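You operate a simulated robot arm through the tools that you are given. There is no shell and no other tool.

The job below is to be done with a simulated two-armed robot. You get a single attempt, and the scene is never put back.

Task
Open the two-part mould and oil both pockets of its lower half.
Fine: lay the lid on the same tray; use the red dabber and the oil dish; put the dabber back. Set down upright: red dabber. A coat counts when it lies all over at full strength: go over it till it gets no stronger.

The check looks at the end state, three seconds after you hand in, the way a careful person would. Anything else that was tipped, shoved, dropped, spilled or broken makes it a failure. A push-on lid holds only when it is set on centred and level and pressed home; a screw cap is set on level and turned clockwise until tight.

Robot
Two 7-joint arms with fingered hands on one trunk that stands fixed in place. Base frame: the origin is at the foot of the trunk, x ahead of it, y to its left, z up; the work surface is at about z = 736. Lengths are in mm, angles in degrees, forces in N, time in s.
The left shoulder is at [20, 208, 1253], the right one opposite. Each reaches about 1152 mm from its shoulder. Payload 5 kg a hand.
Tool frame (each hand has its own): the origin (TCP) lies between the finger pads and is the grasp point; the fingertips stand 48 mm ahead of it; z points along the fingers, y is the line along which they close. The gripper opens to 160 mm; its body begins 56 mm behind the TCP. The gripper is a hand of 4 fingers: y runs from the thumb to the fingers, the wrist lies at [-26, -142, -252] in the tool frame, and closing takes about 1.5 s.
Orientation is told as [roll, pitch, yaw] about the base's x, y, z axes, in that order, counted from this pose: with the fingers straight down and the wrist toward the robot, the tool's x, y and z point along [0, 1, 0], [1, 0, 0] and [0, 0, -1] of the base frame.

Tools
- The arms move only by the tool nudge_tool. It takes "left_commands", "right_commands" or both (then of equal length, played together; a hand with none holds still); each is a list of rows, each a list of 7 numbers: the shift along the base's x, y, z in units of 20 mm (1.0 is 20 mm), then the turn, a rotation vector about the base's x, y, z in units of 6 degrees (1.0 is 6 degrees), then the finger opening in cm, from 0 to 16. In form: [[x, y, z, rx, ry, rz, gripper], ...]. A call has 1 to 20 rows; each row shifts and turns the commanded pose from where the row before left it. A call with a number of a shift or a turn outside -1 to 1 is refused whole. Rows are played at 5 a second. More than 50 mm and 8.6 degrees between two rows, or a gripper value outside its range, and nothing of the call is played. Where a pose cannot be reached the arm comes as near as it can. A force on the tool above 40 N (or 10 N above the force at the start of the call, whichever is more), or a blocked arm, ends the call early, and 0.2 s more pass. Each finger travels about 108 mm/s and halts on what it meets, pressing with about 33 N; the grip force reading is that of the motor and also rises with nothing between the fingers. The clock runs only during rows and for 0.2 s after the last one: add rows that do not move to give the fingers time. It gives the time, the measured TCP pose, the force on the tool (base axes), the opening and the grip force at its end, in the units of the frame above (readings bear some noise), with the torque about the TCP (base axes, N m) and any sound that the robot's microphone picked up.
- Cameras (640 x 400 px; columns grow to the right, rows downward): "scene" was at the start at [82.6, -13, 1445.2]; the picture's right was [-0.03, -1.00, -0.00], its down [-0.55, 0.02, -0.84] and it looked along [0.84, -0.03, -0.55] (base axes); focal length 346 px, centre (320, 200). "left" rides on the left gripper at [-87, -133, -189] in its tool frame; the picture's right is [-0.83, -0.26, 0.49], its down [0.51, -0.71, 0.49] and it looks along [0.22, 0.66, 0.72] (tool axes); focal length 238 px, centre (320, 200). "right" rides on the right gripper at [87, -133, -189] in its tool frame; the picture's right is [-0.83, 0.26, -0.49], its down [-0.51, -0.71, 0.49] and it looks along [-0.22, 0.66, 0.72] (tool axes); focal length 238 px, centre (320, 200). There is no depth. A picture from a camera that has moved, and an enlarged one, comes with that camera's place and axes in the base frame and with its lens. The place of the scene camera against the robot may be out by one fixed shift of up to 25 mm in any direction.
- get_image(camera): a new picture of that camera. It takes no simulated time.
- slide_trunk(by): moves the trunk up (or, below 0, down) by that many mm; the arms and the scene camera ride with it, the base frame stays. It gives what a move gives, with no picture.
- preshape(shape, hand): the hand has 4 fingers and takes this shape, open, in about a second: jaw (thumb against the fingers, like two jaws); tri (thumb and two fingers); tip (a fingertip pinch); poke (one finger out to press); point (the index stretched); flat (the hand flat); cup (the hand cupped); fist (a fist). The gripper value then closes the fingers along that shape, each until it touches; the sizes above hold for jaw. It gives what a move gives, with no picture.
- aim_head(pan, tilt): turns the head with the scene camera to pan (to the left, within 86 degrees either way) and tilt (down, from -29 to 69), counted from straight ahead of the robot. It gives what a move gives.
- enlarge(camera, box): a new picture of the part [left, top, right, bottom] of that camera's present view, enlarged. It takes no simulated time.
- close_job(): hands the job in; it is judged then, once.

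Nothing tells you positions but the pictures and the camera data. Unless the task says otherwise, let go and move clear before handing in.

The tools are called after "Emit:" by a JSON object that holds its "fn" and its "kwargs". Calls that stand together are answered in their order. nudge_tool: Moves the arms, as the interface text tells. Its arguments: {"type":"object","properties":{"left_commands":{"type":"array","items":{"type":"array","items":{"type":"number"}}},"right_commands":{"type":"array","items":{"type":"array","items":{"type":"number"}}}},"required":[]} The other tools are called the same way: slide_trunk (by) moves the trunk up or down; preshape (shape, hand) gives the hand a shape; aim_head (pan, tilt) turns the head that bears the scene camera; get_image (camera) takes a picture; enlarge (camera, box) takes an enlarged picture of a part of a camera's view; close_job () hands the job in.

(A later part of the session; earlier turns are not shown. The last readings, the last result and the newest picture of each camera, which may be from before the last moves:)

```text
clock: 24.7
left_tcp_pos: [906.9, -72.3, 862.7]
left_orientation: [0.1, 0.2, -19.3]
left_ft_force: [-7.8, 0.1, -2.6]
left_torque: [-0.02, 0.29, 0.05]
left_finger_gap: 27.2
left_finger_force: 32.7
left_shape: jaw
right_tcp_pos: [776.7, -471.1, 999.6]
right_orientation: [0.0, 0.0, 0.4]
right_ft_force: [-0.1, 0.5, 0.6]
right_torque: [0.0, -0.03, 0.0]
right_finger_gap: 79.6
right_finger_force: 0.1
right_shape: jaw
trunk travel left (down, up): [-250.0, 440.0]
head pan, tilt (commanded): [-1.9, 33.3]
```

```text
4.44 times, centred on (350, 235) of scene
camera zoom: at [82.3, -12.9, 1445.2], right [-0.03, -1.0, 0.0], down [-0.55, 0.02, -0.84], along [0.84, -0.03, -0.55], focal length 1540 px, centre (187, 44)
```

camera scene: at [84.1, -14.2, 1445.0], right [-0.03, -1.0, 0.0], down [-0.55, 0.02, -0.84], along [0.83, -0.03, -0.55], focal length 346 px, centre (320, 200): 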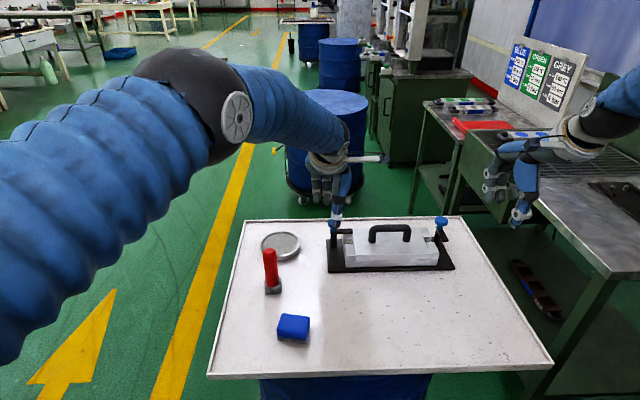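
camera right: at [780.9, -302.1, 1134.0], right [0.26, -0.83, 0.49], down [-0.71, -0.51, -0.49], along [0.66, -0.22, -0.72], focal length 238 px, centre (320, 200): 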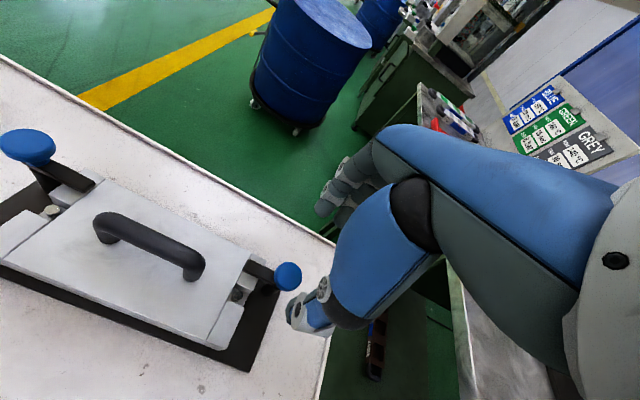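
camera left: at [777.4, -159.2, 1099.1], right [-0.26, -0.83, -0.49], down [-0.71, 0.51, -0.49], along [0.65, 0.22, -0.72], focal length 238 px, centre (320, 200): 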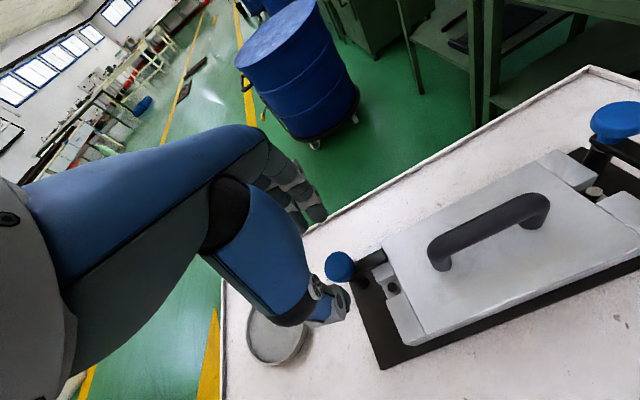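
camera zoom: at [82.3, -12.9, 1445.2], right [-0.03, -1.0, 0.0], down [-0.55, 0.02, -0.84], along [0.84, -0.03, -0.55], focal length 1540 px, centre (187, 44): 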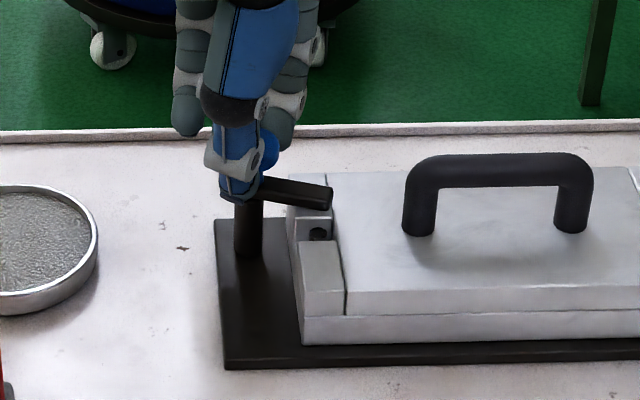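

It swings clockwise freely. I'll continue turning to about −75°.

Emit:
{"fn": "nudge_tool", "kwargs": {"left_commands": [[0.014, 0.012, 0, 0, 0, -0.85, 1], [0.014, 0.012, 0, 0, 0, -0.85, 1], [0.014, 0.012, 0, 0, 0, -0.85, 1], [0.014, 0.012, 0, 0, 0, -0.85, 1], [0.014, 0.012, 0, 0, 0, -0.85, 1], [0.014, 0.012, 0, 0, 0, -0.85, 1], [0.014, 0.012, 0, 0, 0, -0.85, 1], [0.014, 0.012, 0, 0, 0, -0.85, 1], [0.014, 0.012, 0, 0, 0, -0.85, 1], [0.014, 0.012, 0, 0, 0, -0.85, 1], [0.014, 0.012, 0, 0, 0, -0.85, 1]]}}

Emit:
{"fn": "enlarge", "kwargs": {"camera": "left", "box": [280, 180, 440, 300]}}

Emit:
{"fn": "enlarge", "kwargs": {"camera": "scene", "box": [300, 190, 400, 280]}}

```text
clock: 26.9
left_tcp_pos: [877.6, -68.0, 878.2]
left_orientation: [1.1, -0.7, -70.6]
left_ft_force: [27.9, -22.5, -0.1]
left_torque: [-0.45, -1.31, -0.19]
left_finger_gap: 25.3
left_finger_force: 33.1
left_shape: jaw
left hand out of reach, approached as far as the arm can: row 7, 8, 9, 10, 11
right_tcp_pos: [777.2, -474.6, 992.1]
right_orientation: [0.1, 0.1, 0.4]
right_ft_force: [0.0, -0.9, 0.8]
right_torque: [0.06, 0.0, 0.02]
right_finger_gap: 79.8
right_finger_force: 0.0
right_shape: jaw
trunk travel left (down, up): [-250.0, 440.0]
head pan, tilt (commanded): [-1.9, 33.3]
stopped in row 11 (left hand): the force on the tool passed its limit at 47 N (the readings are from after the stop); the commanded pose is now the measured one
```

```text
3.33 times, centred on (360, 240) of left
camera zoom: at [747.5, 29.9, 1063.8], right [-0.86, -0.04, -0.51], down [0.25, 0.83, -0.49], along [0.44, -0.55, -0.71], focal length 794 px, centre (187, 67)
```

zoom: 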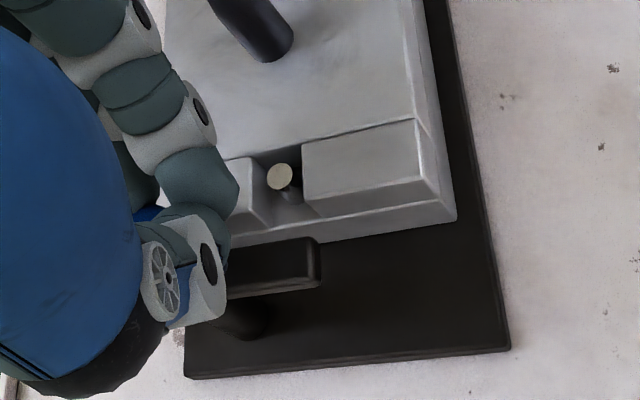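

```text
4.44 times, centred on (350, 235) of scene
camera zoom: at [84.4, -15.2, 1445.0], right [-0.03, -1.0, 0.0], down [-0.55, 0.02, -0.84], along [0.83, -0.03, -0.55], focal length 1540 px, centre (187, 44)
```

zoom: 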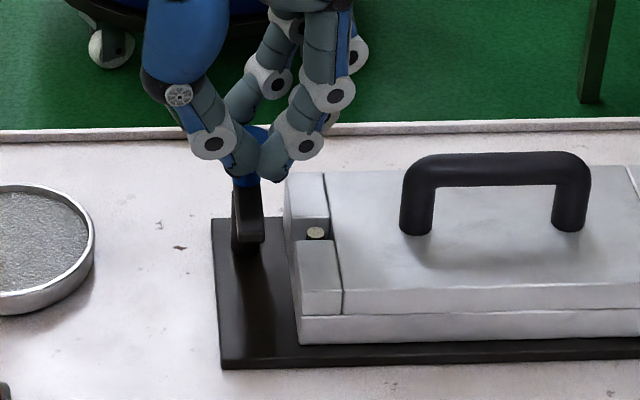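

The left clamp arm now also points toward the robot, clear of the lid. I'll release it and take the left hand back to its start area.

Emit:
{"fn": "nudge_tool", "kwargs": {"left_commands": [[0, 0, 0, 0, 0, 0, 3], [0, 0, 0, 0, 0, 0, 6], [0, 0, 0, 0, 0, 0, 8], [0, 0, 0, 0, 0, 0, 8], [0, 0, 0.8, 0, 0, 0, 8], [0, 0, 0.8, 0, 0, 0, 8], [0, 0, 0.8, 0, 0, 0, 8], [0, 0, 0.8, 0, 0, 0, 8]]}}

Emit:
{"fn": "enlarge", "kwargs": {"camera": "scene", "box": [300, 200, 480, 290]}}

```text
clock: 28.8
left_tcp_pos: [873.2, -64.5, 940.4]
left_orientation: [0.8, -0.5, -70.8]
left_ft_force: [-0.9, -0.5, 0.3]
left_torque: [0.02, -0.03, 0.02]
left_finger_gap: 79.6
left_finger_force: 0.0
left_shape: jaw
right_tcp_pos: [775.8, -471.5, 995.0]
right_orientation: [0.0, 0.0, 0.4]
right_ft_force: [-0.1, -0.1, 0.0]
right_torque: [0.03, -0.05, -0.02]
right_finger_gap: 79.7
right_finger_force: 0.1
right_shape: jaw
trunk travel left (down, up): [-250.0, 440.0]
head pan, tilt (commanded): [-1.9, 33.3]
```

```text
3.56 times, centred on (390, 245) of scene
camera zoom: at [82.4, -13.4, 1445.2], right [-0.03, -1.0, 0.0], down [-0.55, 0.02, -0.84], along [0.84, -0.03, -0.55], focal length 1232 px, centre (71, 40)
```

zoom: 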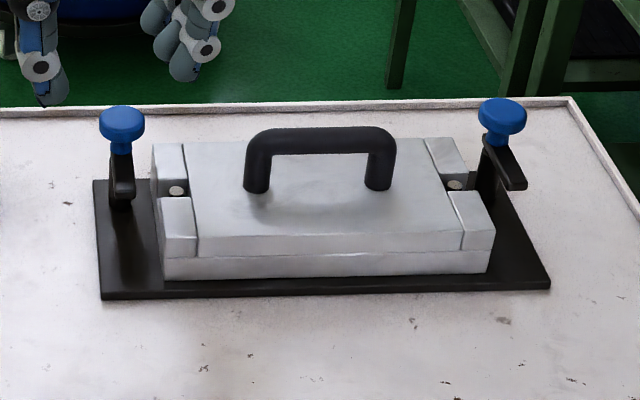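

Both clamps are now open. I'll send the left hand home and bring the right hand above the lid handle.

Emit:
{"fn": "nudge_tool", "kwargs": {"left_commands": [[-0.366, 0.95, 0.72, 0, 0, 0.74, 10], [-0.366, 0.95, 0.72, 0, 0, 0.74, 12], [-0.366, 0.95, 0.72, 0, 0, 0.74, 12], [-0.366, 0.95, 0.72, 0, 0, 0.74, 12], [-0.366, 0.95, 0.72, 0, 0, 0.74, 12], [-0.366, 0.95, 0.72, 0, 0, 0.74, 12], [-0.366, 0.95, 0.72, 0, 0, 0.74, 12], [-0.366, 0.95, 0.72, 0, 0, 0.74, 12], [-0.366, 0.95, 0.72, 0, 0, 0.74, 12], [-0.366, 0.95, 0.72, 0, 0, 0.74, 12], [-0.366, 0.95, 0.72, 0, 0, 0.74, 12], [-0.366, 0.95, 0.72, 0, 0, 0.74, 12], [-0.366, 0.95, 0.72, 0, 0, 0.74, 12], [-0.366, 0.95, 0.72, 0, 0, 0.74, 12], [-0.366, 0.95, 0.72, -0.06, 0.04, 0.74, 12], [-0.366, 0.95, 0.72, -0.06, 0.04, 0.7, 12]], "right_commands": [[0, 0, 0, 0, 0, 0, 8], [0, 0, 0, 0, 0, 0, 8], [0.35, 0.85, -0.13, 0, 0, 0, 8], [0.35, 0.85, -0.13, 0, 0, 0, 8], [0.35, 0.85, -0.13, 0, 0, 0, 8], [0.35, 0.85, -0.13, 0, 0, 0, 8], [0.35, 0.85, -0.13, 0, 0, 0, 8], [0.35, 0.85, -0.13, 0, 0, 0, 8], [0.35, 0.85, -0.13, 0, 0, 0, 8], [0.35, 0.85, -0.13, 0, 0, 0, 8], [0.35, 0.85, -0.13, 0, 0, 0, 8], [0.35, 0.85, -0.13, 0, 0, 0, 8], [0.35, 0.85, -0.13, 0, 0, 0, 8], [0.35, 0.85, -0.13, 0, 0, 0, 8], [0.35, 0.85, -0.13, 0, 0, 0, 8], [0.35, 0.85, -0.13, 0, 0, -0.07, 8]]}}

Emit:
{"fn": "get_image", "kwargs": {"camera": "right"}}

Emit:
{"fn": "enlarge", "kwargs": {"camera": "scene", "box": [320, 160, 460, 280]}}

```text
clock: 32.1
left_tcp_pos: [755.5, 240.5, 1170.5]
left_orientation: [0.1, -0.1, 0.1]
left_ft_force: [-1.0, 1.2, -0.7]
left_torque: [-0.08, -0.05, -0.02]
left_finger_gap: 119.7
left_finger_force: 0.1
left_shape: jaw
right_tcp_pos: [874.3, -235.6, 959.3]
right_orientation: [-0.2, 0.0, 0.0]
right_ft_force: [-0.1, -0.5, 1.2]
right_torque: [0.0, -0.02, -0.01]
right_finger_gap: 79.6
right_finger_force: 0.0
right_shape: jaw
trunk travel left (down, up): [-250.0, 440.0]
head pan, tilt (commanded): [-1.9, 33.3]
```

```text
taken
camera right: at [743.2, -146.8, 1149.2], right [0.26, -0.83, 0.49], down [-0.71, -0.51, -0.49], along [0.65, -0.22, -0.72], focal length 238 px, centre (320, 200)
```

right: 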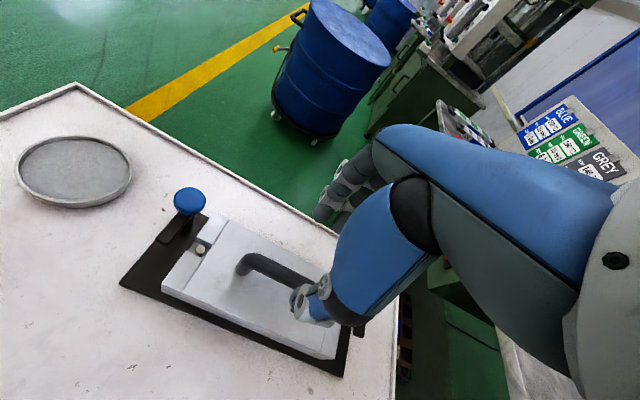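

```text
3.33 times, centred on (390, 220) of scene
camera zoom: at [82.2, -12.0, 1445.2], right [-0.03, -1.0, 0.0], down [-0.55, 0.02, -0.84], along [0.84, -0.03, -0.55], focal length 1155 px, centre (87, 133)
```

zoom: 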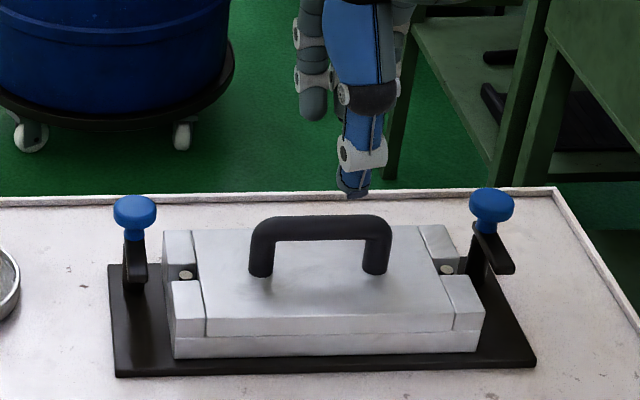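

The handle bar is at about (877, −232, 827) and runs along y. I'll lower the right hand so its fingers straddle the bar.

Emit:
{"fn": "nudge_tool", "kwargs": {"right_commands": [[0.15, 0.15, -0.9, 0.03, 0, 0, 8], [0, 0, -0.9, 0, 0, 0, 8], [0, 0, -0.9, 0, 0, 0, 8], [0, 0, -0.9, 0, 0, 0, 8], [0, 0, -0.9, 0, 0, 0, 8], [0, 0, -0.7, 0, 0, 0, 8], [0, 0, -0.3, 0, 0, 0, 8], [0, 0, 0, 0, 0, 0, 8]]}}

Emit:
{"fn": "enlarge", "kwargs": {"camera": "right", "box": [200, 150, 380, 320]}}

Emit:
{"fn": "enlarge", "kwargs": {"camera": "scene", "box": [330, 170, 450, 270]}}

```text
clock: 34.0
left_tcp_pos: [756.6, 239.3, 1171.4]
left_orientation: [0.1, 0.0, 0.1]
left_ft_force: [0.6, 0.1, -0.3]
left_torque: [0.01, -0.01, 0.0]
left_finger_gap: 119.8
left_finger_force: 0.1
left_shape: jaw
right_tcp_pos: [877.4, -229.7, 848.3]
right_orientation: [0.2, 0.0, -0.1]
right_ft_force: [0.2, 0.1, -0.4]
right_torque: [0.0, 0.0, 0.0]
right_finger_gap: 79.7
right_finger_force: 0.0
right_shape: jaw
trunk travel left (down, up): [-250.0, 440.0]
head pan, tilt (commanded): [-1.9, 33.3]
```

```text
2.35 times, centred on (290, 235) of right
camera zoom: at [746.1, -144.7, 1038.8], right [0.26, -0.84, 0.48], down [-0.71, -0.5, -0.49], along [0.66, -0.22, -0.72], focal length 561 px, centre (391, 118)
```

zoom: 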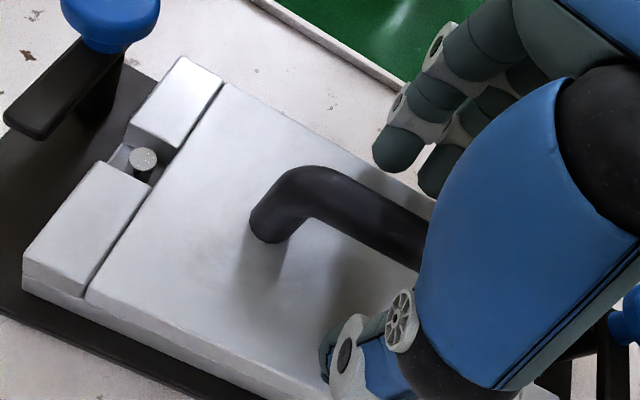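

```text
4.00 times, centred on (390, 220) of scene
camera zoom: at [82.7, -12.8, 1445.2], right [-0.03, -1.0, 0.0], down [-0.55, 0.02, -0.84], along [0.84, -0.03, -0.55], focal length 1386 px, centre (40, 120)
```

zoom: 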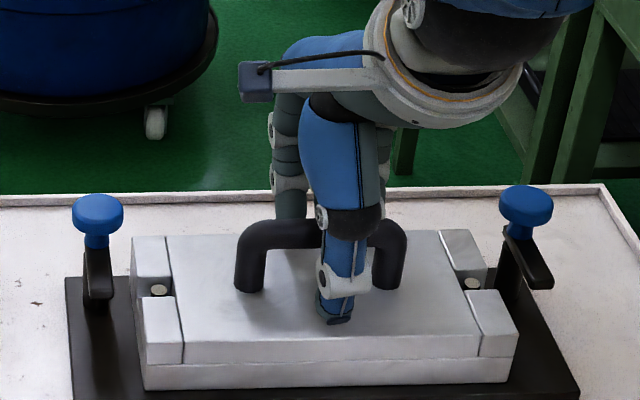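

The hand is centred on the handle. I'll close on the bar.

Emit:
{"fn": "nudge_tool", "kwargs": {"right_commands": [[0, 0, 0, 0, 0, 0, 5], [0, 0, 0, 0, 0, 0, 3], [0, 0, 0, 0, 0, 0, 1], [0, 0, 0, 0, 0, 0, 0], [0, 0, 0, 0, 0, 0, 0], [0, 0, 0, 0, 0, 0, 0]]}}

Emit:
{"fn": "enlarge", "kwargs": {"camera": "right", "box": [200, 150, 380, 320]}}

Emit:
{"fn": "enlarge", "kwargs": {"camera": "scene", "box": [330, 170, 450, 270]}}

```text
clock: 35.4
left_tcp_pos: [758.5, 239.7, 1170.7]
left_orientation: [0.2, 0.0, 0.0]
left_ft_force: [0.0, -0.4, -0.6]
left_torque: [0.04, -0.01, -0.03]
left_finger_gap: 119.4
left_finger_force: 0.1
left_shape: jaw
right_tcp_pos: [878.3, -230.6, 848.5]
right_orientation: [0.2, 0.1, 0.0]
right_ft_force: [0.3, 0.9, -1.2]
right_torque: [-0.08, -0.17, 0.11]
right_finger_gap: 4.5
right_finger_force: 33.3
right_shape: jaw
trunk travel left (down, up): [-250.0, 440.0]
head pan, tilt (commanded): [-1.9, 33.3]
```

```text
2.35 times, centred on (290, 235) of right
camera zoom: at [746.4, -144.7, 1038.2], right [0.26, -0.84, 0.48], down [-0.71, -0.5, -0.49], along [0.65, -0.22, -0.72], focal length 561 px, centre (391, 118)
```

zoom: 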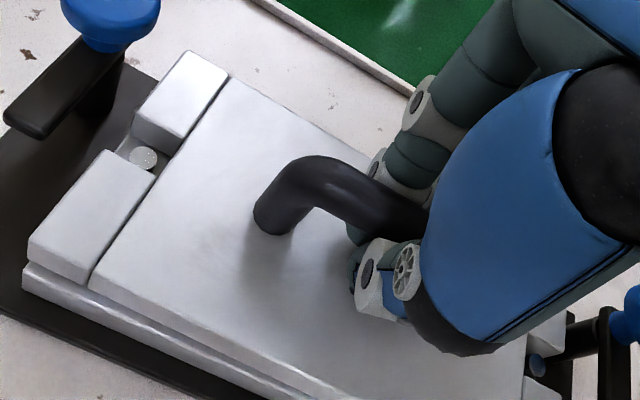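

```text
4.00 times, centred on (390, 220) of scene
camera zoom: at [83.5, -13.0, 1445.1], right [-0.03, -1.0, 0.0], down [-0.55, 0.02, -0.84], along [0.84, -0.03, -0.55], focal length 1386 px, centre (40, 120)
```

zoom: 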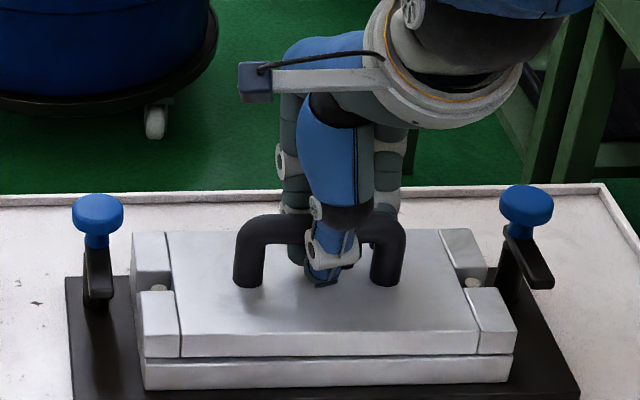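

The bar is gripped and the lid has already loosened slightly. I'll lift it slowly straight up.

Emit:
{"fn": "nudge_tool", "kwargs": {"right_commands": [[0, 0, 0.3, 0, 0, 0, 0], [0, 0, 0.4, 0, 0, 0, 0], [0, 0, 0.5, 0, 0, 0, 0], [0, 0, 0.5, 0, 0, 0, 0], [0, 0, 0, 0, 0, 0, 0]]}}

Emit:
{"fn": "enlarge", "kwargs": {"camera": "scene", "box": [330, 170, 450, 270]}}

Emit:
{"fn": "get_image", "kwargs": {"camera": "right"}}

```text
clock: 36.5
left_tcp_pos: [758.7, 239.3, 1170.7]
left_orientation: [0.3, -0.1, -0.1]
left_ft_force: [1.4, 0.0, 0.1]
left_torque: [0.0, 0.03, -0.03]
left_finger_gap: 119.8
left_finger_force: 0.0
left_shape: jaw
right_tcp_pos: [877.7, -230.2, 881.5]
right_orientation: [0.2, 0.0, 0.1]
right_ft_force: [-0.3, -0.3, -10.1]
right_torque: [0.02, -0.07, 0.0]
right_finger_gap: 4.6
right_finger_force: 33.3
right_shape: jaw
trunk travel left (down, up): [-250.0, 440.0]
head pan, tilt (commanded): [-1.9, 33.3]
```

```text
4.00 times, centred on (390, 220) of scene
camera zoom: at [83.8, -13.1, 1445.1], right [-0.03, -1.0, 0.0], down [-0.55, 0.02, -0.84], along [0.83, -0.03, -0.55], focal length 1386 px, centre (40, 120)
```

zoom: 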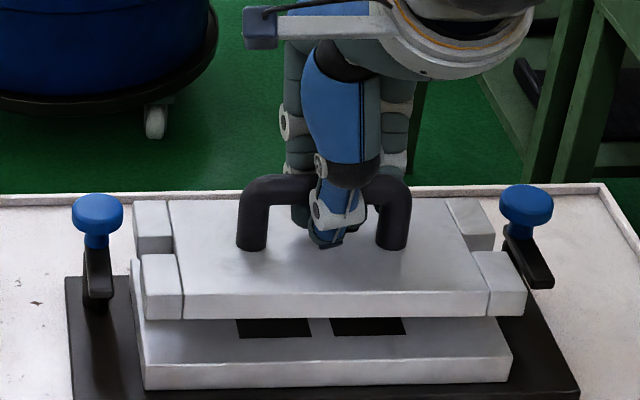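

```text
taken
camera right: at [746.8, -144.5, 1071.7], right [0.26, -0.84, 0.48], down [-0.71, -0.5, -0.49], along [0.65, -0.22, -0.73], focal length 238 px, centre (320, 200)
```

right: 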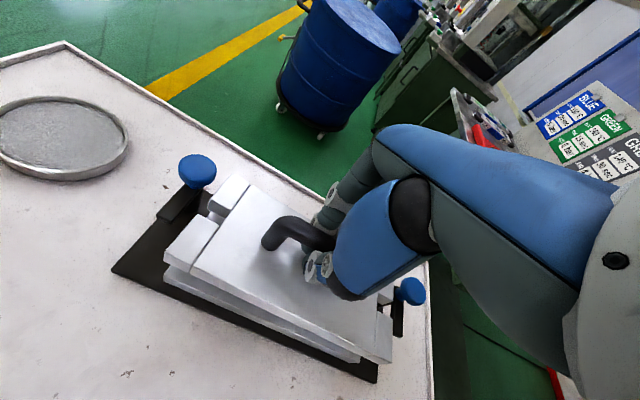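

The lid is free and weighs about 1 kg; two square dark pockets are visible beneath it. I'll raise it above the knobs and carry it toward the empty front part of the tray.

Emit:
{"fn": "nudge_tool", "kwargs": {"right_commands": [[0, 0, 0.6, 0, 0, 0, 0], [0, 0, 0.8, 0, 0, 0, 0], [0, 0, 0.8, 0, 0, 0, 0], [0, 0, 0.8, 0, 0, 0, 0], [0, 0, 0.6, 0, 0, 0, 0], [-0.4, 0, 0, 0, 0, 0, 0], [-0.7, 0, 0, 0, 0, 0, 0], [-0.8, 0, 0, 0, 0, 0, 0], [-0.8, 0, 0, 0, 0, 0, 0], [-0.8, 0, 0, 0, 0, 0, 0], [-0.8, 0, 0, 0, 0, 0, 0], [-0.8, 0, 0, 0, 0, 0, 0], [-0.8, 0, 0, 0, 0, 0, 0], [-0.8, 0, 0, 0, 0, 0, 0], [-0.8, 0, 0, 0, 0, 0, 0], [-0.8, 0, 0, 0, 0, 0, 0], [-0.8, 0, 0, 0, 0, 0, 0], [-0.7, 0, 0, 0, 0, 0, 0], [-0.4, 0, 0, 0, 0, 0, 0], [0, 0, 0, 0, 0, 0, 0]]}}

Emit:
{"fn": "get_image", "kwargs": {"camera": "scene"}}

Emit:
{"fn": "get_image", "kwargs": {"camera": "left"}}

Emit:
{"fn": "get_image", "kwargs": {"camera": "right"}}

```text
clock: 40.8
left_tcp_pos: [756.8, 239.2, 1171.3]
left_orientation: [0.1, 0.0, 0.1]
left_ft_force: [-0.1, 0.5, 0.4]
left_torque: [-0.01, -0.01, -0.01]
left_finger_gap: 119.3
left_finger_force: 0.0
left_shape: jaw
right_tcp_pos: [673.7, -230.9, 954.1]
right_orientation: [0.1, 0.1, 0.0]
right_ft_force: [0.1, -0.1, -9.8]
right_torque: [0.01, -0.08, -0.02]
right_finger_gap: 4.4
right_finger_force: 33.4
right_shape: jaw
trunk travel left (down, up): [-250.0, 440.0]
head pan, tilt (commanded): [-1.9, 33.3]
```

```text
taken
camera scene: at [83.4, -13.0, 1445.1], right [-0.03, -1.0, 0.0], down [-0.55, 0.02, -0.84], along [0.84, -0.03, -0.55], focal length 346 px, centre (320, 200)
```

scene: 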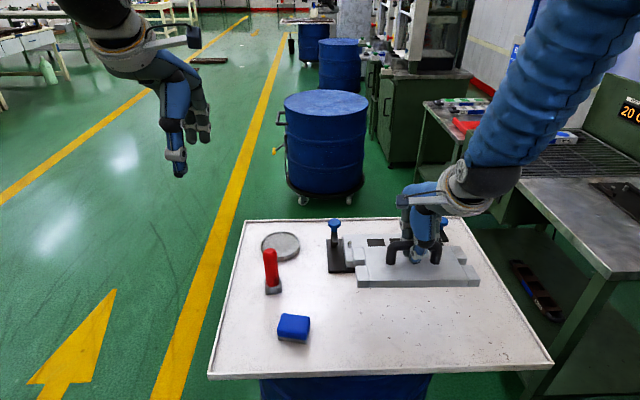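

```text
taken
camera left: at [625.8, 152.9, 1360.1], right [-0.26, -0.83, -0.49], down [-0.71, 0.51, -0.49], along [0.66, 0.22, -0.72], focal length 238 px, centre (320, 200)
```

left: 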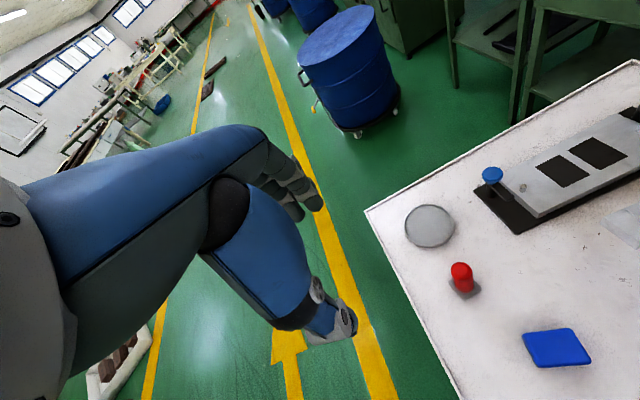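

```text
taken
camera right: at [542.1, -145.1, 1144.9], right [0.26, -0.84, 0.48], down [-0.71, -0.5, -0.49], along [0.65, -0.22, -0.72], focal length 238 px, centre (320, 200)
```

right: 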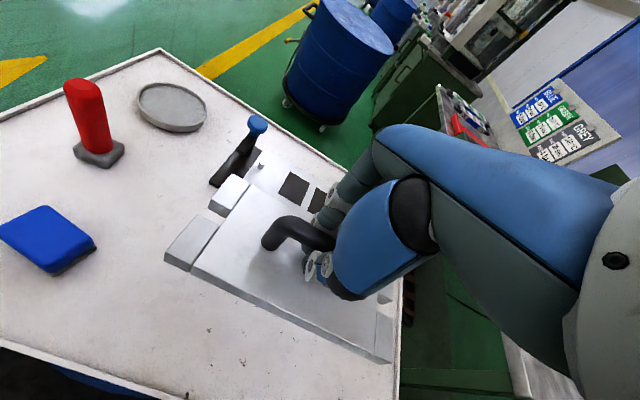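

The lid is over clear tray space at (674, −231). I'll lower it most of the way and then creep down.

Emit:
{"fn": "nudge_tool", "kwargs": {"right_commands": [[0, 0, -0.5, 0, 0, 0, 0], [0, 0, -0.8, 0, 0, 0, 0], [0, 0, -0.8, 0, 0, 0, 0], [0, 0, -0.8, 0, 0, 0, 0], [0, 0, -0.8, 0, 0, 0, 0], [0, 0, -0.8, 0, 0, 0, 0], [0, 0, -0.6, 0, 0, 0, 0], [0, 0, -0.4, 0, 0, 0, 0], [0, 0, 0, 0, 0, 0, 0]]}}

Emit:
{"fn": "get_image", "kwargs": {"camera": "scene"}}

```text
clock: 42.8
left_tcp_pos: [756.7, 240.7, 1170.3]
left_orientation: [0.2, 0.0, 0.1]
left_ft_force: [0.2, 0.0, 0.7]
left_torque: [-0.02, -0.03, 0.03]
left_finger_gap: 119.6
left_finger_force: 0.1
left_shape: jaw
right_tcp_pos: [672.9, -231.1, 843.6]
right_orientation: [0.2, 0.0, -0.1]
right_ft_force: [-0.4, -0.2, -9.4]
right_torque: [-0.04, -0.08, 0.0]
right_finger_gap: 4.5
right_finger_force: 32.6
right_shape: jaw
trunk travel left (down, up): [-250.0, 440.0]
head pan, tilt (commanded): [-1.9, 33.3]
```

```text
taken
camera scene: at [83.1, -13.1, 1445.2], right [-0.03, -1.0, 0.0], down [-0.55, 0.02, -0.84], along [0.84, -0.03, -0.55], focal length 346 px, centre (320, 200)
```

scene: 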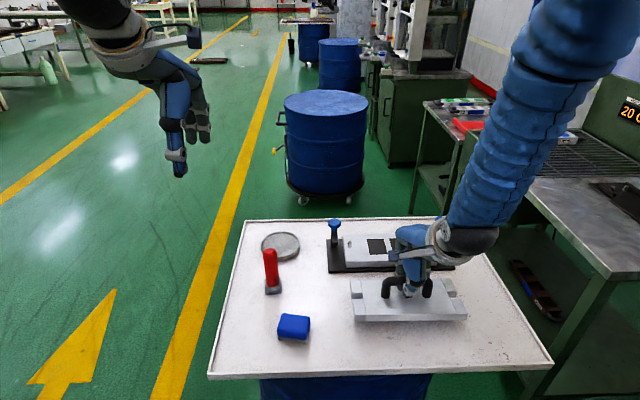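

Emit:
{"fn": "nudge_tool", "kwargs": {"right_commands": [[0, 0, -0.3, 0, 0, 0, 0], [0, 0, -0.3, 0, 0, 0, 0], [0, 0, -0.2, 0, 0, 0, 0], [0, 0, -0.2, 0, 0, 0, 0], [0, 0, 0, 0, 0, 0, 0]]}}

Emit:
{"fn": "enlarge", "kwargs": {"camera": "scene", "box": [330, 250, 490, 350]}}

```text
clock: 44.0
left_tcp_pos: [756.8, 240.4, 1170.4]
left_orientation: [0.3, 0.0, 0.1]
left_ft_force: [-0.1, 1.4, -0.1]
left_torque: [-0.01, -0.02, -0.02]
left_finger_gap: 119.6
left_finger_force: 0.0
left_shape: jaw
right_tcp_pos: [674.5, -231.6, 825.9]
right_orientation: [0.2, 0.2, 0.0]
right_ft_force: [0.6, 0.6, -9.8]
right_torque: [-0.01, -0.07, 0.05]
right_finger_gap: 4.8
right_finger_force: 33.0
right_shape: jaw
trunk travel left (down, up): [-250.0, 440.0]
head pan, tilt (commanded): [-1.9, 33.3]
```

```text
4.00 times, centred on (410, 300) of scene
camera zoom: at [83.2, -13.1, 1445.2], right [-0.03, -1.0, 0.0], down [-0.55, 0.02, -0.84], along [0.84, -0.03, -0.55], focal length 1386 px, centre (-40, -200)
```

zoom: 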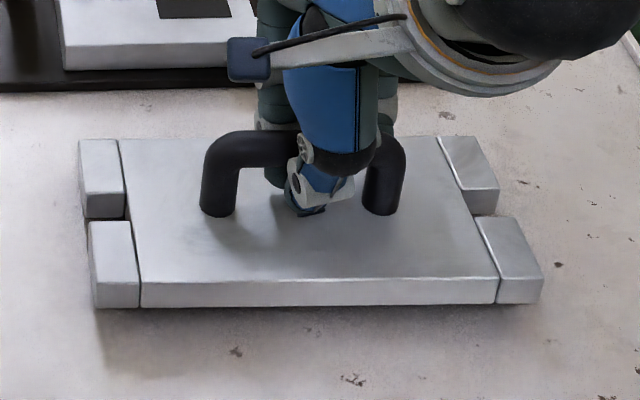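

Still hanging, a few millimetres above the tray. I'll keep creeping down in small steps.

Emit:
{"fn": "nudge_tool", "kwargs": {"right_commands": [[0, 0, -0.15, 0, 0, 0, 0], [0, 0, -0.15, 0, 0, 0, 0], [0, 0, 0, 0, 0, 0, 0]]}}

Emit:
{"fn": "enlarge", "kwargs": {"camera": "scene", "box": [330, 250, 490, 350]}}

```text
clock: 44.8
left_tcp_pos: [757.4, 239.8, 1170.6]
left_orientation: [0.3, 0.0, -0.1]
left_ft_force: [0.8, 0.2, 0.5]
left_torque: [-0.02, -0.02, 0.02]
left_finger_gap: 119.7
left_finger_force: 0.0
left_shape: jaw
right_tcp_pos: [673.9, -230.0, 817.6]
right_orientation: [0.2, 0.2, 0.0]
right_ft_force: [-0.2, 0.0, -10.3]
right_torque: [0.0, -0.09, 0.01]
right_finger_gap: 4.5
right_finger_force: 32.9
right_shape: jaw
trunk travel left (down, up): [-250.0, 440.0]
head pan, tilt (commanded): [-1.9, 33.3]
```

```text
4.00 times, centred on (410, 300) of scene
camera zoom: at [83.3, -13.1, 1445.1], right [-0.03, -1.0, 0.0], down [-0.55, 0.02, -0.84], along [0.84, -0.03, -0.55], focal length 1386 px, centre (-40, -200)
```

zoom: 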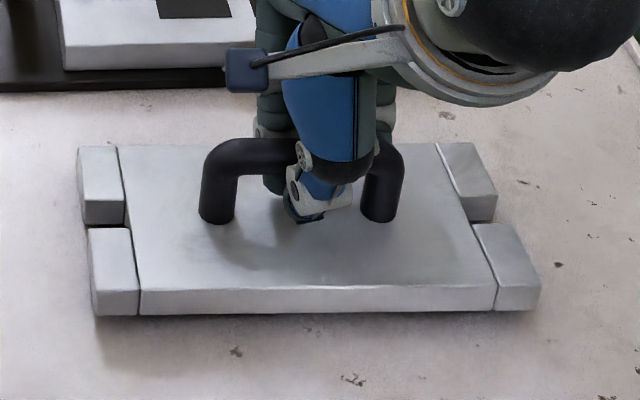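

Emit:
{"fn": "nudge_tool", "kwargs": {"right_commands": [[0, 0, -0.15, 0, 0, 0, 0], [0, 0, -0.15, 0, 0, 0, 0], [0, 0, 0, 0, 0, 0, 0]]}}

Emit:
{"fn": "enlarge", "kwargs": {"camera": "scene", "box": [330, 250, 490, 350]}}

```text
clock: 45.5
left_tcp_pos: [757.7, 239.5, 1170.9]
left_orientation: [0.2, 0.0, 0.0]
left_ft_force: [0.7, 0.3, -0.6]
left_torque: [-0.02, -0.01, 0.02]
left_finger_gap: 119.6
left_finger_force: 0.1
left_shape: jaw
right_tcp_pos: [673.8, -230.9, 813.5]
right_orientation: [0.3, 0.0, 0.0]
right_ft_force: [-1.2, 0.9, -4.4]
right_torque: [-0.06, -0.2, 0.01]
right_finger_gap: 4.9
right_finger_force: 32.5
right_shape: jaw
trunk travel left (down, up): [-250.0, 440.0]
head pan, tilt (commanded): [-1.9, 33.3]
```

```text
4.00 times, centred on (410, 300) of scene
camera zoom: at [82.8, -12.9, 1445.2], right [-0.03, -1.0, 0.0], down [-0.55, 0.02, -0.84], along [0.84, -0.03, -0.55], focal length 1386 px, centre (-40, -200)
```

zoom: 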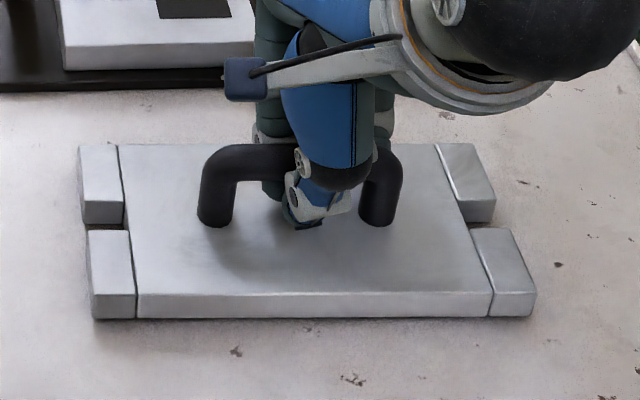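

The lid is touching down (load halved). A last few millimetres, then I'll open the fingers.

Emit:
{"fn": "nudge_tool", "kwargs": {"right_commands": [[0, 0, -0.12, 0, 0, 0, 0], [0, 0, 0, 0, 0, 0, 0]]}}

```text
clock: 46.1
left_tcp_pos: [755.8, 239.0, 1170.2]
left_orientation: [0.1, -0.1, 0.1]
left_ft_force: [0.1, -0.2, 0.5]
left_torque: [-0.04, -0.02, -0.03]
left_finger_gap: 119.6
left_finger_force: 0.0
left_shape: jaw
right_tcp_pos: [673.0, -230.1, 812.0]
right_orientation: [0.2, 0.0, 0.0]
right_ft_force: [-3.5, 1.4, 0.8]
right_torque: [-0.08, -0.17, 0.03]
right_finger_gap: 4.7
right_finger_force: 32.9
right_shape: jaw
trunk travel left (down, up): [-250.0, 440.0]
head pan, tilt (commanded): [-1.9, 33.3]
```

The tray is carrying the lid now. I'll open slowly.

Emit:
{"fn": "nudge_tool", "kwargs": {"right_commands": [[0, 0, 0, 0, 0, 0, 1.5], [0, 0, 0, 0, 0, 0, 3], [0, 0, 0, 0, 0, 0, 5], [0, 0, 0, 0, 0, 0, 8], [0, 0, 0, 0, 0, 0, 8]]}}

Emit:
{"fn": "enlarge", "kwargs": {"camera": "scene", "box": [330, 250, 490, 350]}}

```text
clock: 47.4
left_tcp_pos: [756.2, 240.1, 1170.9]
left_orientation: [0.0, 0.0, 0.0]
left_ft_force: [0.9, -0.4, -0.6]
left_torque: [-0.02, -0.04, 0.02]
left_finger_gap: 119.6
left_finger_force: 0.1
left_shape: jaw
right_tcp_pos: [673.7, -231.2, 810.7]
right_orientation: [0.2, 0.0, 0.0]
right_ft_force: [0.4, -0.4, -0.8]
right_torque: [0.02, 0.02, -0.01]
right_finger_gap: 79.2
right_finger_force: 0.0
right_shape: jaw
trunk travel left (down, up): [-250.0, 440.0]
head pan, tilt (commanded): [-1.9, 33.3]
```

```text
4.00 times, centred on (410, 300) of scene
camera zoom: at [82.7, -12.9, 1445.2], right [-0.03, -1.0, 0.0], down [-0.55, 0.02, -0.84], along [0.84, -0.03, -0.55], focal length 1386 px, centre (-40, -200)
```

zoom: 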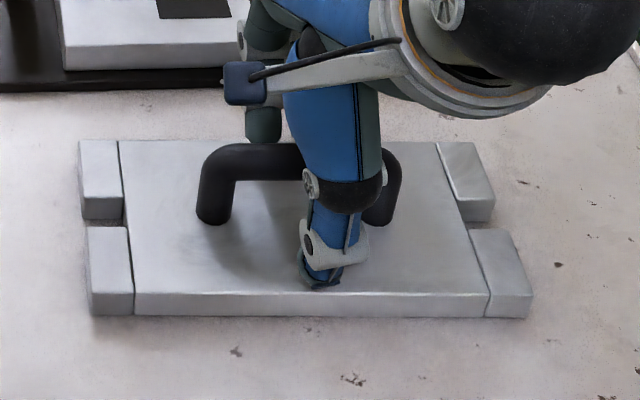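

The lid lies flat on the tray. I'll lift the hand straight up and look at the opened mould.

Emit:
{"fn": "nudge_tool", "kwargs": {"right_commands": [[0, 0, 0.6, 0, 0, 0, 8], [0, 0, 0.9, 0, 0, 0, 8], [0, 0, 0.9, 0, 0, 0, 8], [0, 0, 0.9, 0, 0, 0, 8], [0, 0, 0.9, 0, 0, 0, 8], [0, 0, 0.9, 0, 0, 0, 8], [0, 0, 0.9, 0, 0, 0, 8], [0, 0, 0.9, 0, 0, 0, 8], [0, 0, 0.9, 0, 0, 0, 8], [0, 0, 0.9, 0, 0, 0, 8], [0, 0, 0, 0, 0, 0, 8]]}}

Emit:
{"fn": "enlarge", "kwargs": {"camera": "scene", "box": [310, 210, 470, 290]}}

Emit:
{"fn": "get_image", "kwargs": {"camera": "right"}}

Emit:
{"fn": "enlarge", "kwargs": {"camera": "left", "box": [480, 90, 640, 240]}}

```text
clock: 49.8
left_tcp_pos: [756.8, 239.2, 1171.6]
left_orientation: [0.2, -0.1, 0.0]
left_ft_force: [0.1, -0.4, -0.6]
left_torque: [0.0, 0.05, 0.01]
left_finger_gap: 119.5
left_finger_force: 0.1
left_shape: jaw
right_tcp_pos: [673.2, -230.5, 983.8]
right_orientation: [0.2, 0.0, -0.1]
right_ft_force: [0.3, 0.2, -0.3]
right_torque: [0.05, 0.02, 0.01]
right_finger_gap: 79.7
right_finger_force: 0.0
right_shape: jaw
trunk travel left (down, up): [-250.0, 440.0]
head pan, tilt (commanded): [-1.9, 33.3]
```

```text
4.00 times, centred on (390, 250) of scene
camera zoom: at [83.1, -13.0, 1445.1], right [-0.03, -1.0, 0.0], down [-0.55, 0.02, -0.84], along [0.84, -0.03, -0.55], focal length 1386 px, centre (40, 0)
```

zoom: 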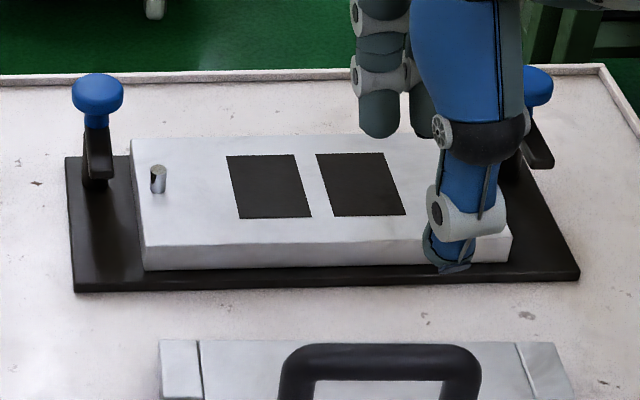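

```text
taken
camera right: at [542.1, -144.6, 1173.8], right [0.26, -0.84, 0.48], down [-0.71, -0.5, -0.49], along [0.65, -0.22, -0.72], focal length 238 px, centre (320, 200)
```

right: 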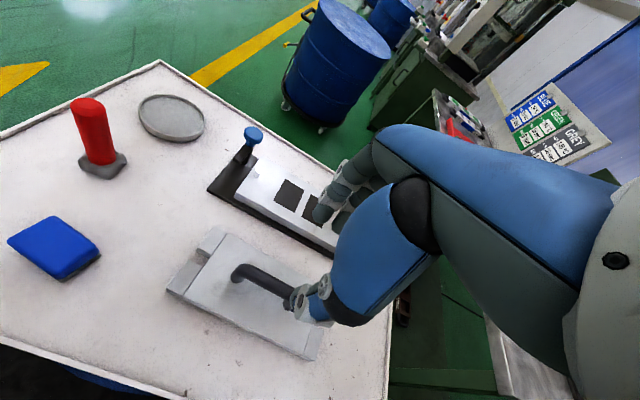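

```text
2.67 times, centred on (560, 165) of left
camera zoom: at [625.6, 152.9, 1360.2], right [-0.26, -0.83, -0.49], down [-0.71, 0.51, -0.49], along [0.66, 0.22, -0.72], focal length 636 px, centre (-320, 293)
```

zoom: 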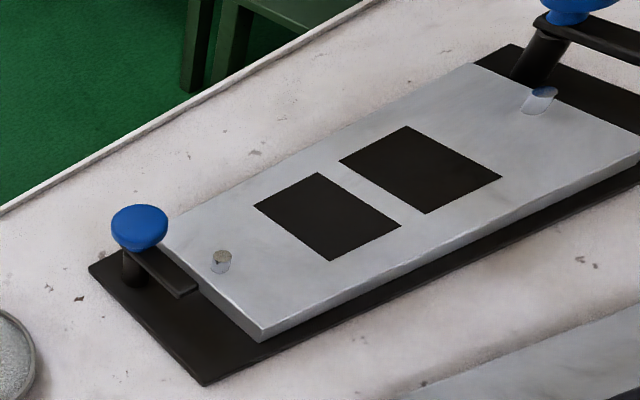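

The mould's lower half is open, with two dark pockets of about 70 × 54 mm centred near (878, −197) and (878, −266). Now I'll look closely at the dabber and oil dish.

Emit:
{"fn": "enlarge", "kwargs": {"camera": "right", "box": [40, 70, 220, 190]}}

Emit:
{"fn": "enlarge", "kwargs": {"camera": "left", "box": [400, 190, 520, 310]}}

Emit:
{"fn": "enlarge", "kwargs": {"camera": "scene", "box": [240, 220, 340, 310]}}

Emit:
{"fn": "enlarge", "kwargs": {"camera": "right", "box": [0, 200, 120, 290]}}

```text
3.33 times, centred on (130, 130) of right
camera zoom: at [542.1, -144.6, 1173.8], right [0.26, -0.84, 0.48], down [-0.71, -0.5, -0.49], along [0.65, -0.22, -0.72], focal length 794 px, centre (953, 433)
```

zoom: 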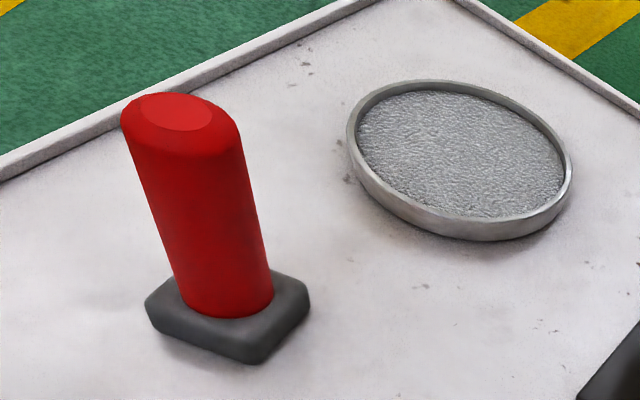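

```text
3.33 times, centred on (460, 250) of left
camera zoom: at [625.6, 152.9, 1360.2], right [-0.26, -0.83, -0.49], down [-0.71, 0.51, -0.49], along [0.66, 0.22, -0.72], focal length 794 px, centre (-147, 33)
```

zoom: 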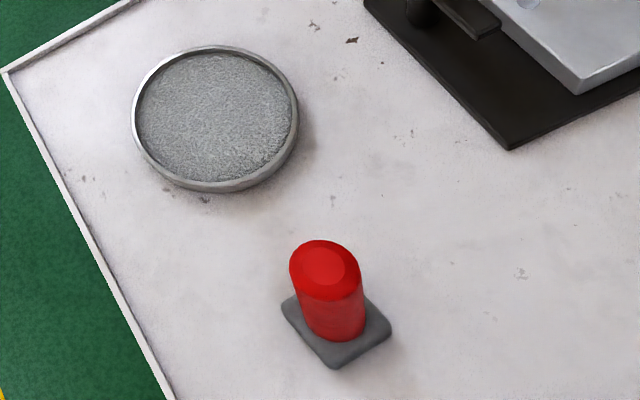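

```text
4.44 times, centred on (290, 265) of scene
camera zoom: at [83.1, -13.0, 1445.1], right [-0.03, -1.0, 0.0], down [-0.55, 0.02, -0.84], along [0.84, -0.03, -0.55], focal length 1540 px, centre (453, -89)
```

zoom: 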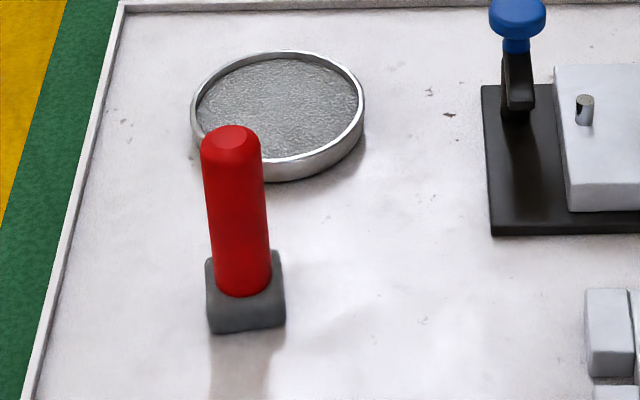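

```text
4.44 times, centred on (60, 245) of right
camera zoom: at [542.1, -144.6, 1173.8], right [0.26, -0.84, 0.48], down [-0.71, -0.5, -0.49], along [0.65, -0.22, -0.72], focal length 1059 px, centre (1476, 0)
```

zoom: 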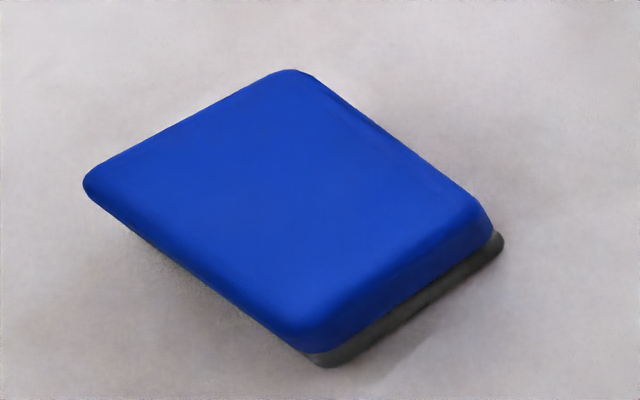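

The dabber stands at about (752, 99), 129 mm tall with a pad roughly 47 mm square; the dish is centred near (912, 90). I'll look more closely at the pockets and move the right hand to the dabber.

Emit:
{"fn": "enlarge", "kwargs": {"camera": "scene", "box": [354, 226, 424, 270]}}

Emit:
{"fn": "enlarge", "kwargs": {"camera": "left", "box": [530, 120, 640, 200]}}

Emit:
{"fn": "nudge_tool", "kwargs": {"right_commands": [[0.28, 0.92, -0.1, 0, 0, 0, 9], [0.28, 0.92, -0.1, 0, 0, 0, 9], [0.28, 0.92, -0.1, 0, 0, 0, 9], [0.28, 0.92, -0.1, 0, 0, 0, 9], [0.28, 0.92, -0.1, 0, 0, 0, 9], [0.28, 0.92, -0.1, 0, 0, 0, 9], [0.28, 0.92, 0, 0, 0, 0, 9], [0.28, 0.92, 0, 0, 0, 0, 9], [0.28, 0.92, 0, 0, 0, 0, 9], [0.28, 0.92, 0, 0, 0, 0, 9], [0.28, 0.92, 0, 0, 0, 0, 9], [0.28, 0.92, 0, 0, 0, 0, 9], [0.28, 0.92, 0, 0, 0, 0, 9], [0.28, 0.92, 0, 0, 0, 0, 9], [0, 0.92, 0, 0, 0, 0, 9], [0, 0.92, 0, 0, 0, 0, 9], [0, 0.92, 0, 0, 0, 0, 9], [0, 0.85, 0, 0, 0, 0, 9], [0, 0, 0, 0, 0, 0, 9]]}}

Emit:
{"fn": "get_image", "kwargs": {"camera": "right"}}

Emit:
{"fn": "get_image", "kwargs": {"camera": "scene"}}

```text
9.09 times, centred on (389, 248) of scene
camera zoom: at [83.1, -13.0, 1445.1], right [-0.03, -1.0, 0.0], down [-0.55, 0.02, -0.84], along [0.84, -0.03, -0.55], focal length 3150 px, centre (-307, -236)
```

zoom: 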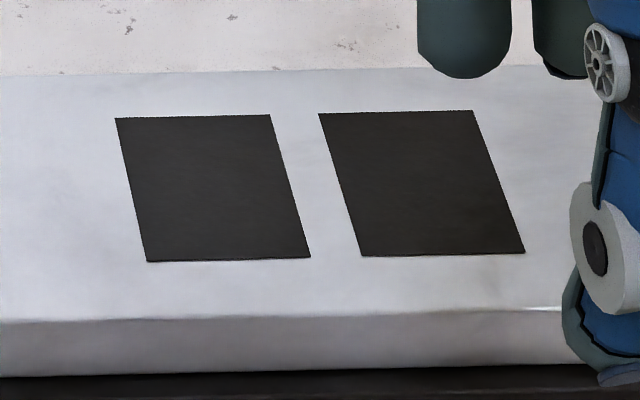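

```text
5.00 times, centred on (585, 160) of left
camera zoom: at [625.6, 152.9, 1360.2], right [-0.26, -0.83, -0.49], down [-0.71, 0.51, -0.49], along [0.66, 0.22, -0.72], focal length 1192 px, centre (-1005, 400)
```

zoom: 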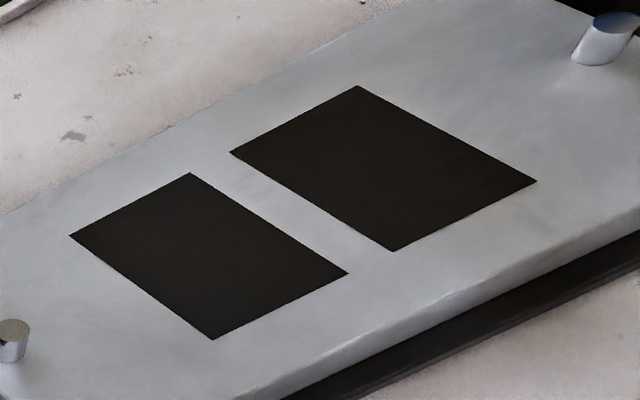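

```text
clock: 53.8
left_tcp_pos: [757.4, 239.9, 1170.6]
left_orientation: [0.3, -0.1, 0.0]
left_ft_force: [0.6, -0.2, 0.4]
left_torque: [0.03, -0.03, -0.02]
left_finger_gap: 119.8
left_finger_force: 0.0
left_shape: jaw
right_tcp_pos: [751.8, 99.8, 973.5]
right_orientation: [0.2, 0.0, 0.0]
right_ft_force: [-0.6, 0.5, -1.0]
right_torque: [-0.02, -0.02, 0.0]
right_finger_gap: 89.8
right_finger_force: 0.1
right_shape: jaw
right hand out of reach, approached as far as the arm can: row 10, 11
trunk travel left (down, up): [-250.0, 440.0]
head pan, tilt (commanded): [-1.9, 33.3]
```

```text
taken
camera right: at [620.3, 185.1, 1163.5], right [0.26, -0.84, 0.48], down [-0.71, -0.5, -0.49], along [0.66, -0.22, -0.72], focal length 238 px, centre (320, 200)
```

right: 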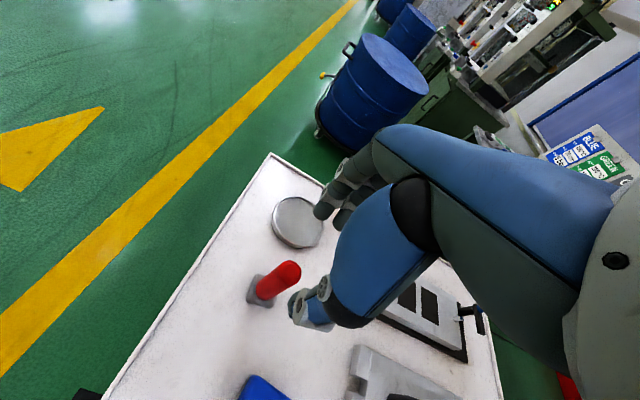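

```text
taken
camera scene: at [82.5, -13.0, 1445.2], right [-0.03, -1.0, 0.0], down [-0.55, 0.02, -0.84], along [0.84, -0.03, -0.55], focal length 346 px, centre (320, 200)
```

scene: 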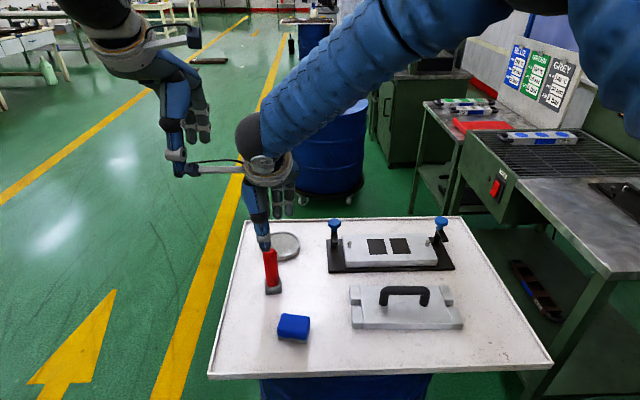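

The hand is directly above the dabber. I'll lower it around the red handle.

Emit:
{"fn": "nudge_tool", "kwargs": {"right_commands": [[0.05, -0.04, -0.8, 0, 0, 0, 9], [0, 0, -0.8, 0, 0, 0, 9], [0, 0, -0.8, 0, 0, 0, 9], [0, 0, -0.8, 0, 0, 0, 9], [0, 0, -0.8, 0, 0, 0, 9], [0, 0, 0, 0, 0, 0, 9]]}}

Emit:
{"fn": "get_image", "kwargs": {"camera": "right"}}

Emit:
{"fn": "enlarge", "kwargs": {"camera": "scene", "box": [220, 190, 340, 310]}}

Emit:
{"fn": "enlarge", "kwargs": {"camera": "left", "box": [400, 180, 540, 320]}}

```text
clock: 55.1
left_tcp_pos: [756.9, 239.5, 1170.6]
left_orientation: [0.1, -0.2, 0.0]
left_ft_force: [0.5, 0.2, -0.3]
left_torque: [0.0, -0.02, 0.0]
left_finger_gap: 119.5
left_finger_force: 0.0
left_shape: jaw
right_tcp_pos: [753.5, 98.4, 892.6]
right_orientation: [0.2, 0.1, -0.1]
right_ft_force: [-0.2, 0.9, -0.3]
right_torque: [0.03, -0.03, 0.05]
right_finger_gap: 89.5
right_finger_force: 0.1
right_shape: jaw
trunk travel left (down, up): [-250.0, 440.0]
head pan, tilt (commanded): [-1.9, 33.3]
```

```text
taken
camera right: at [621.0, 184.6, 1083.1], right [0.26, -0.84, 0.48], down [-0.71, -0.5, -0.49], along [0.66, -0.22, -0.72], focal length 238 px, centre (320, 200)
```

right: 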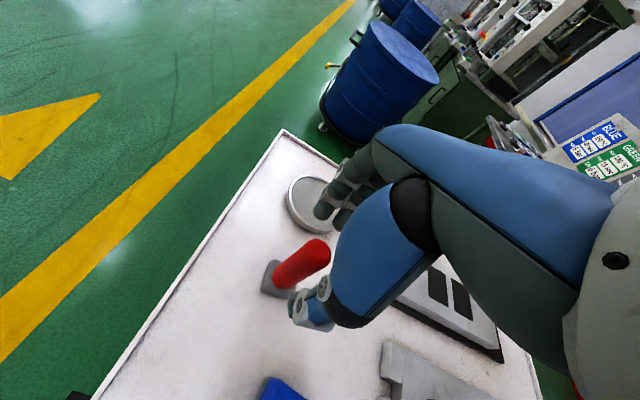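

```text
3.33 times, centred on (280, 250) of scene
camera zoom: at [82.3, -12.8, 1445.3], right [-0.03, -1.0, 0.0], down [-0.55, 0.02, -0.84], along [0.84, -0.03, -0.55], focal length 1155 px, centre (453, 33)
```

zoom: 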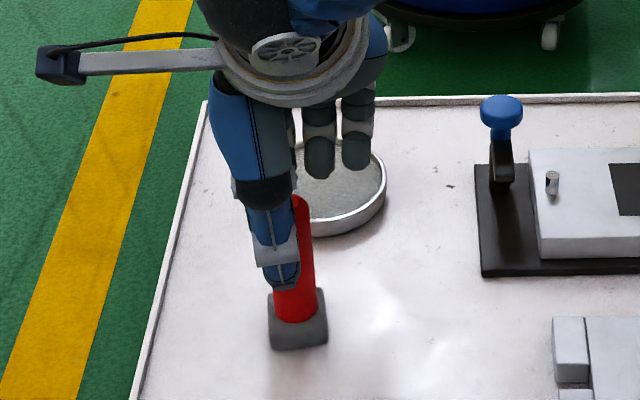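

```text
2.86 times, centred on (470, 250) of left
camera zoom: at [624.8, 153.1, 1360.7], right [-0.26, -0.83, -0.49], down [-0.71, 0.51, -0.49], along [0.66, 0.22, -0.72], focal length 681 px, centre (-109, 57)
```

zoom: 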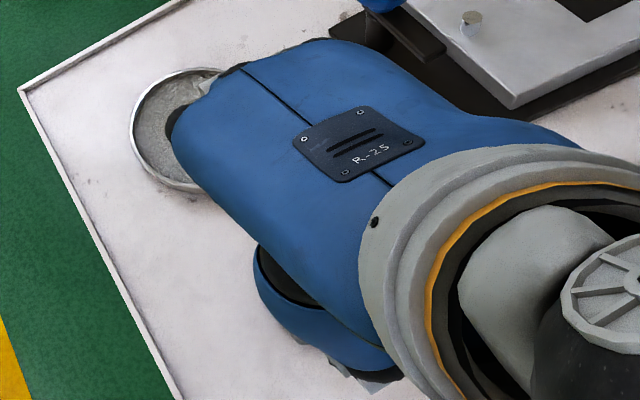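

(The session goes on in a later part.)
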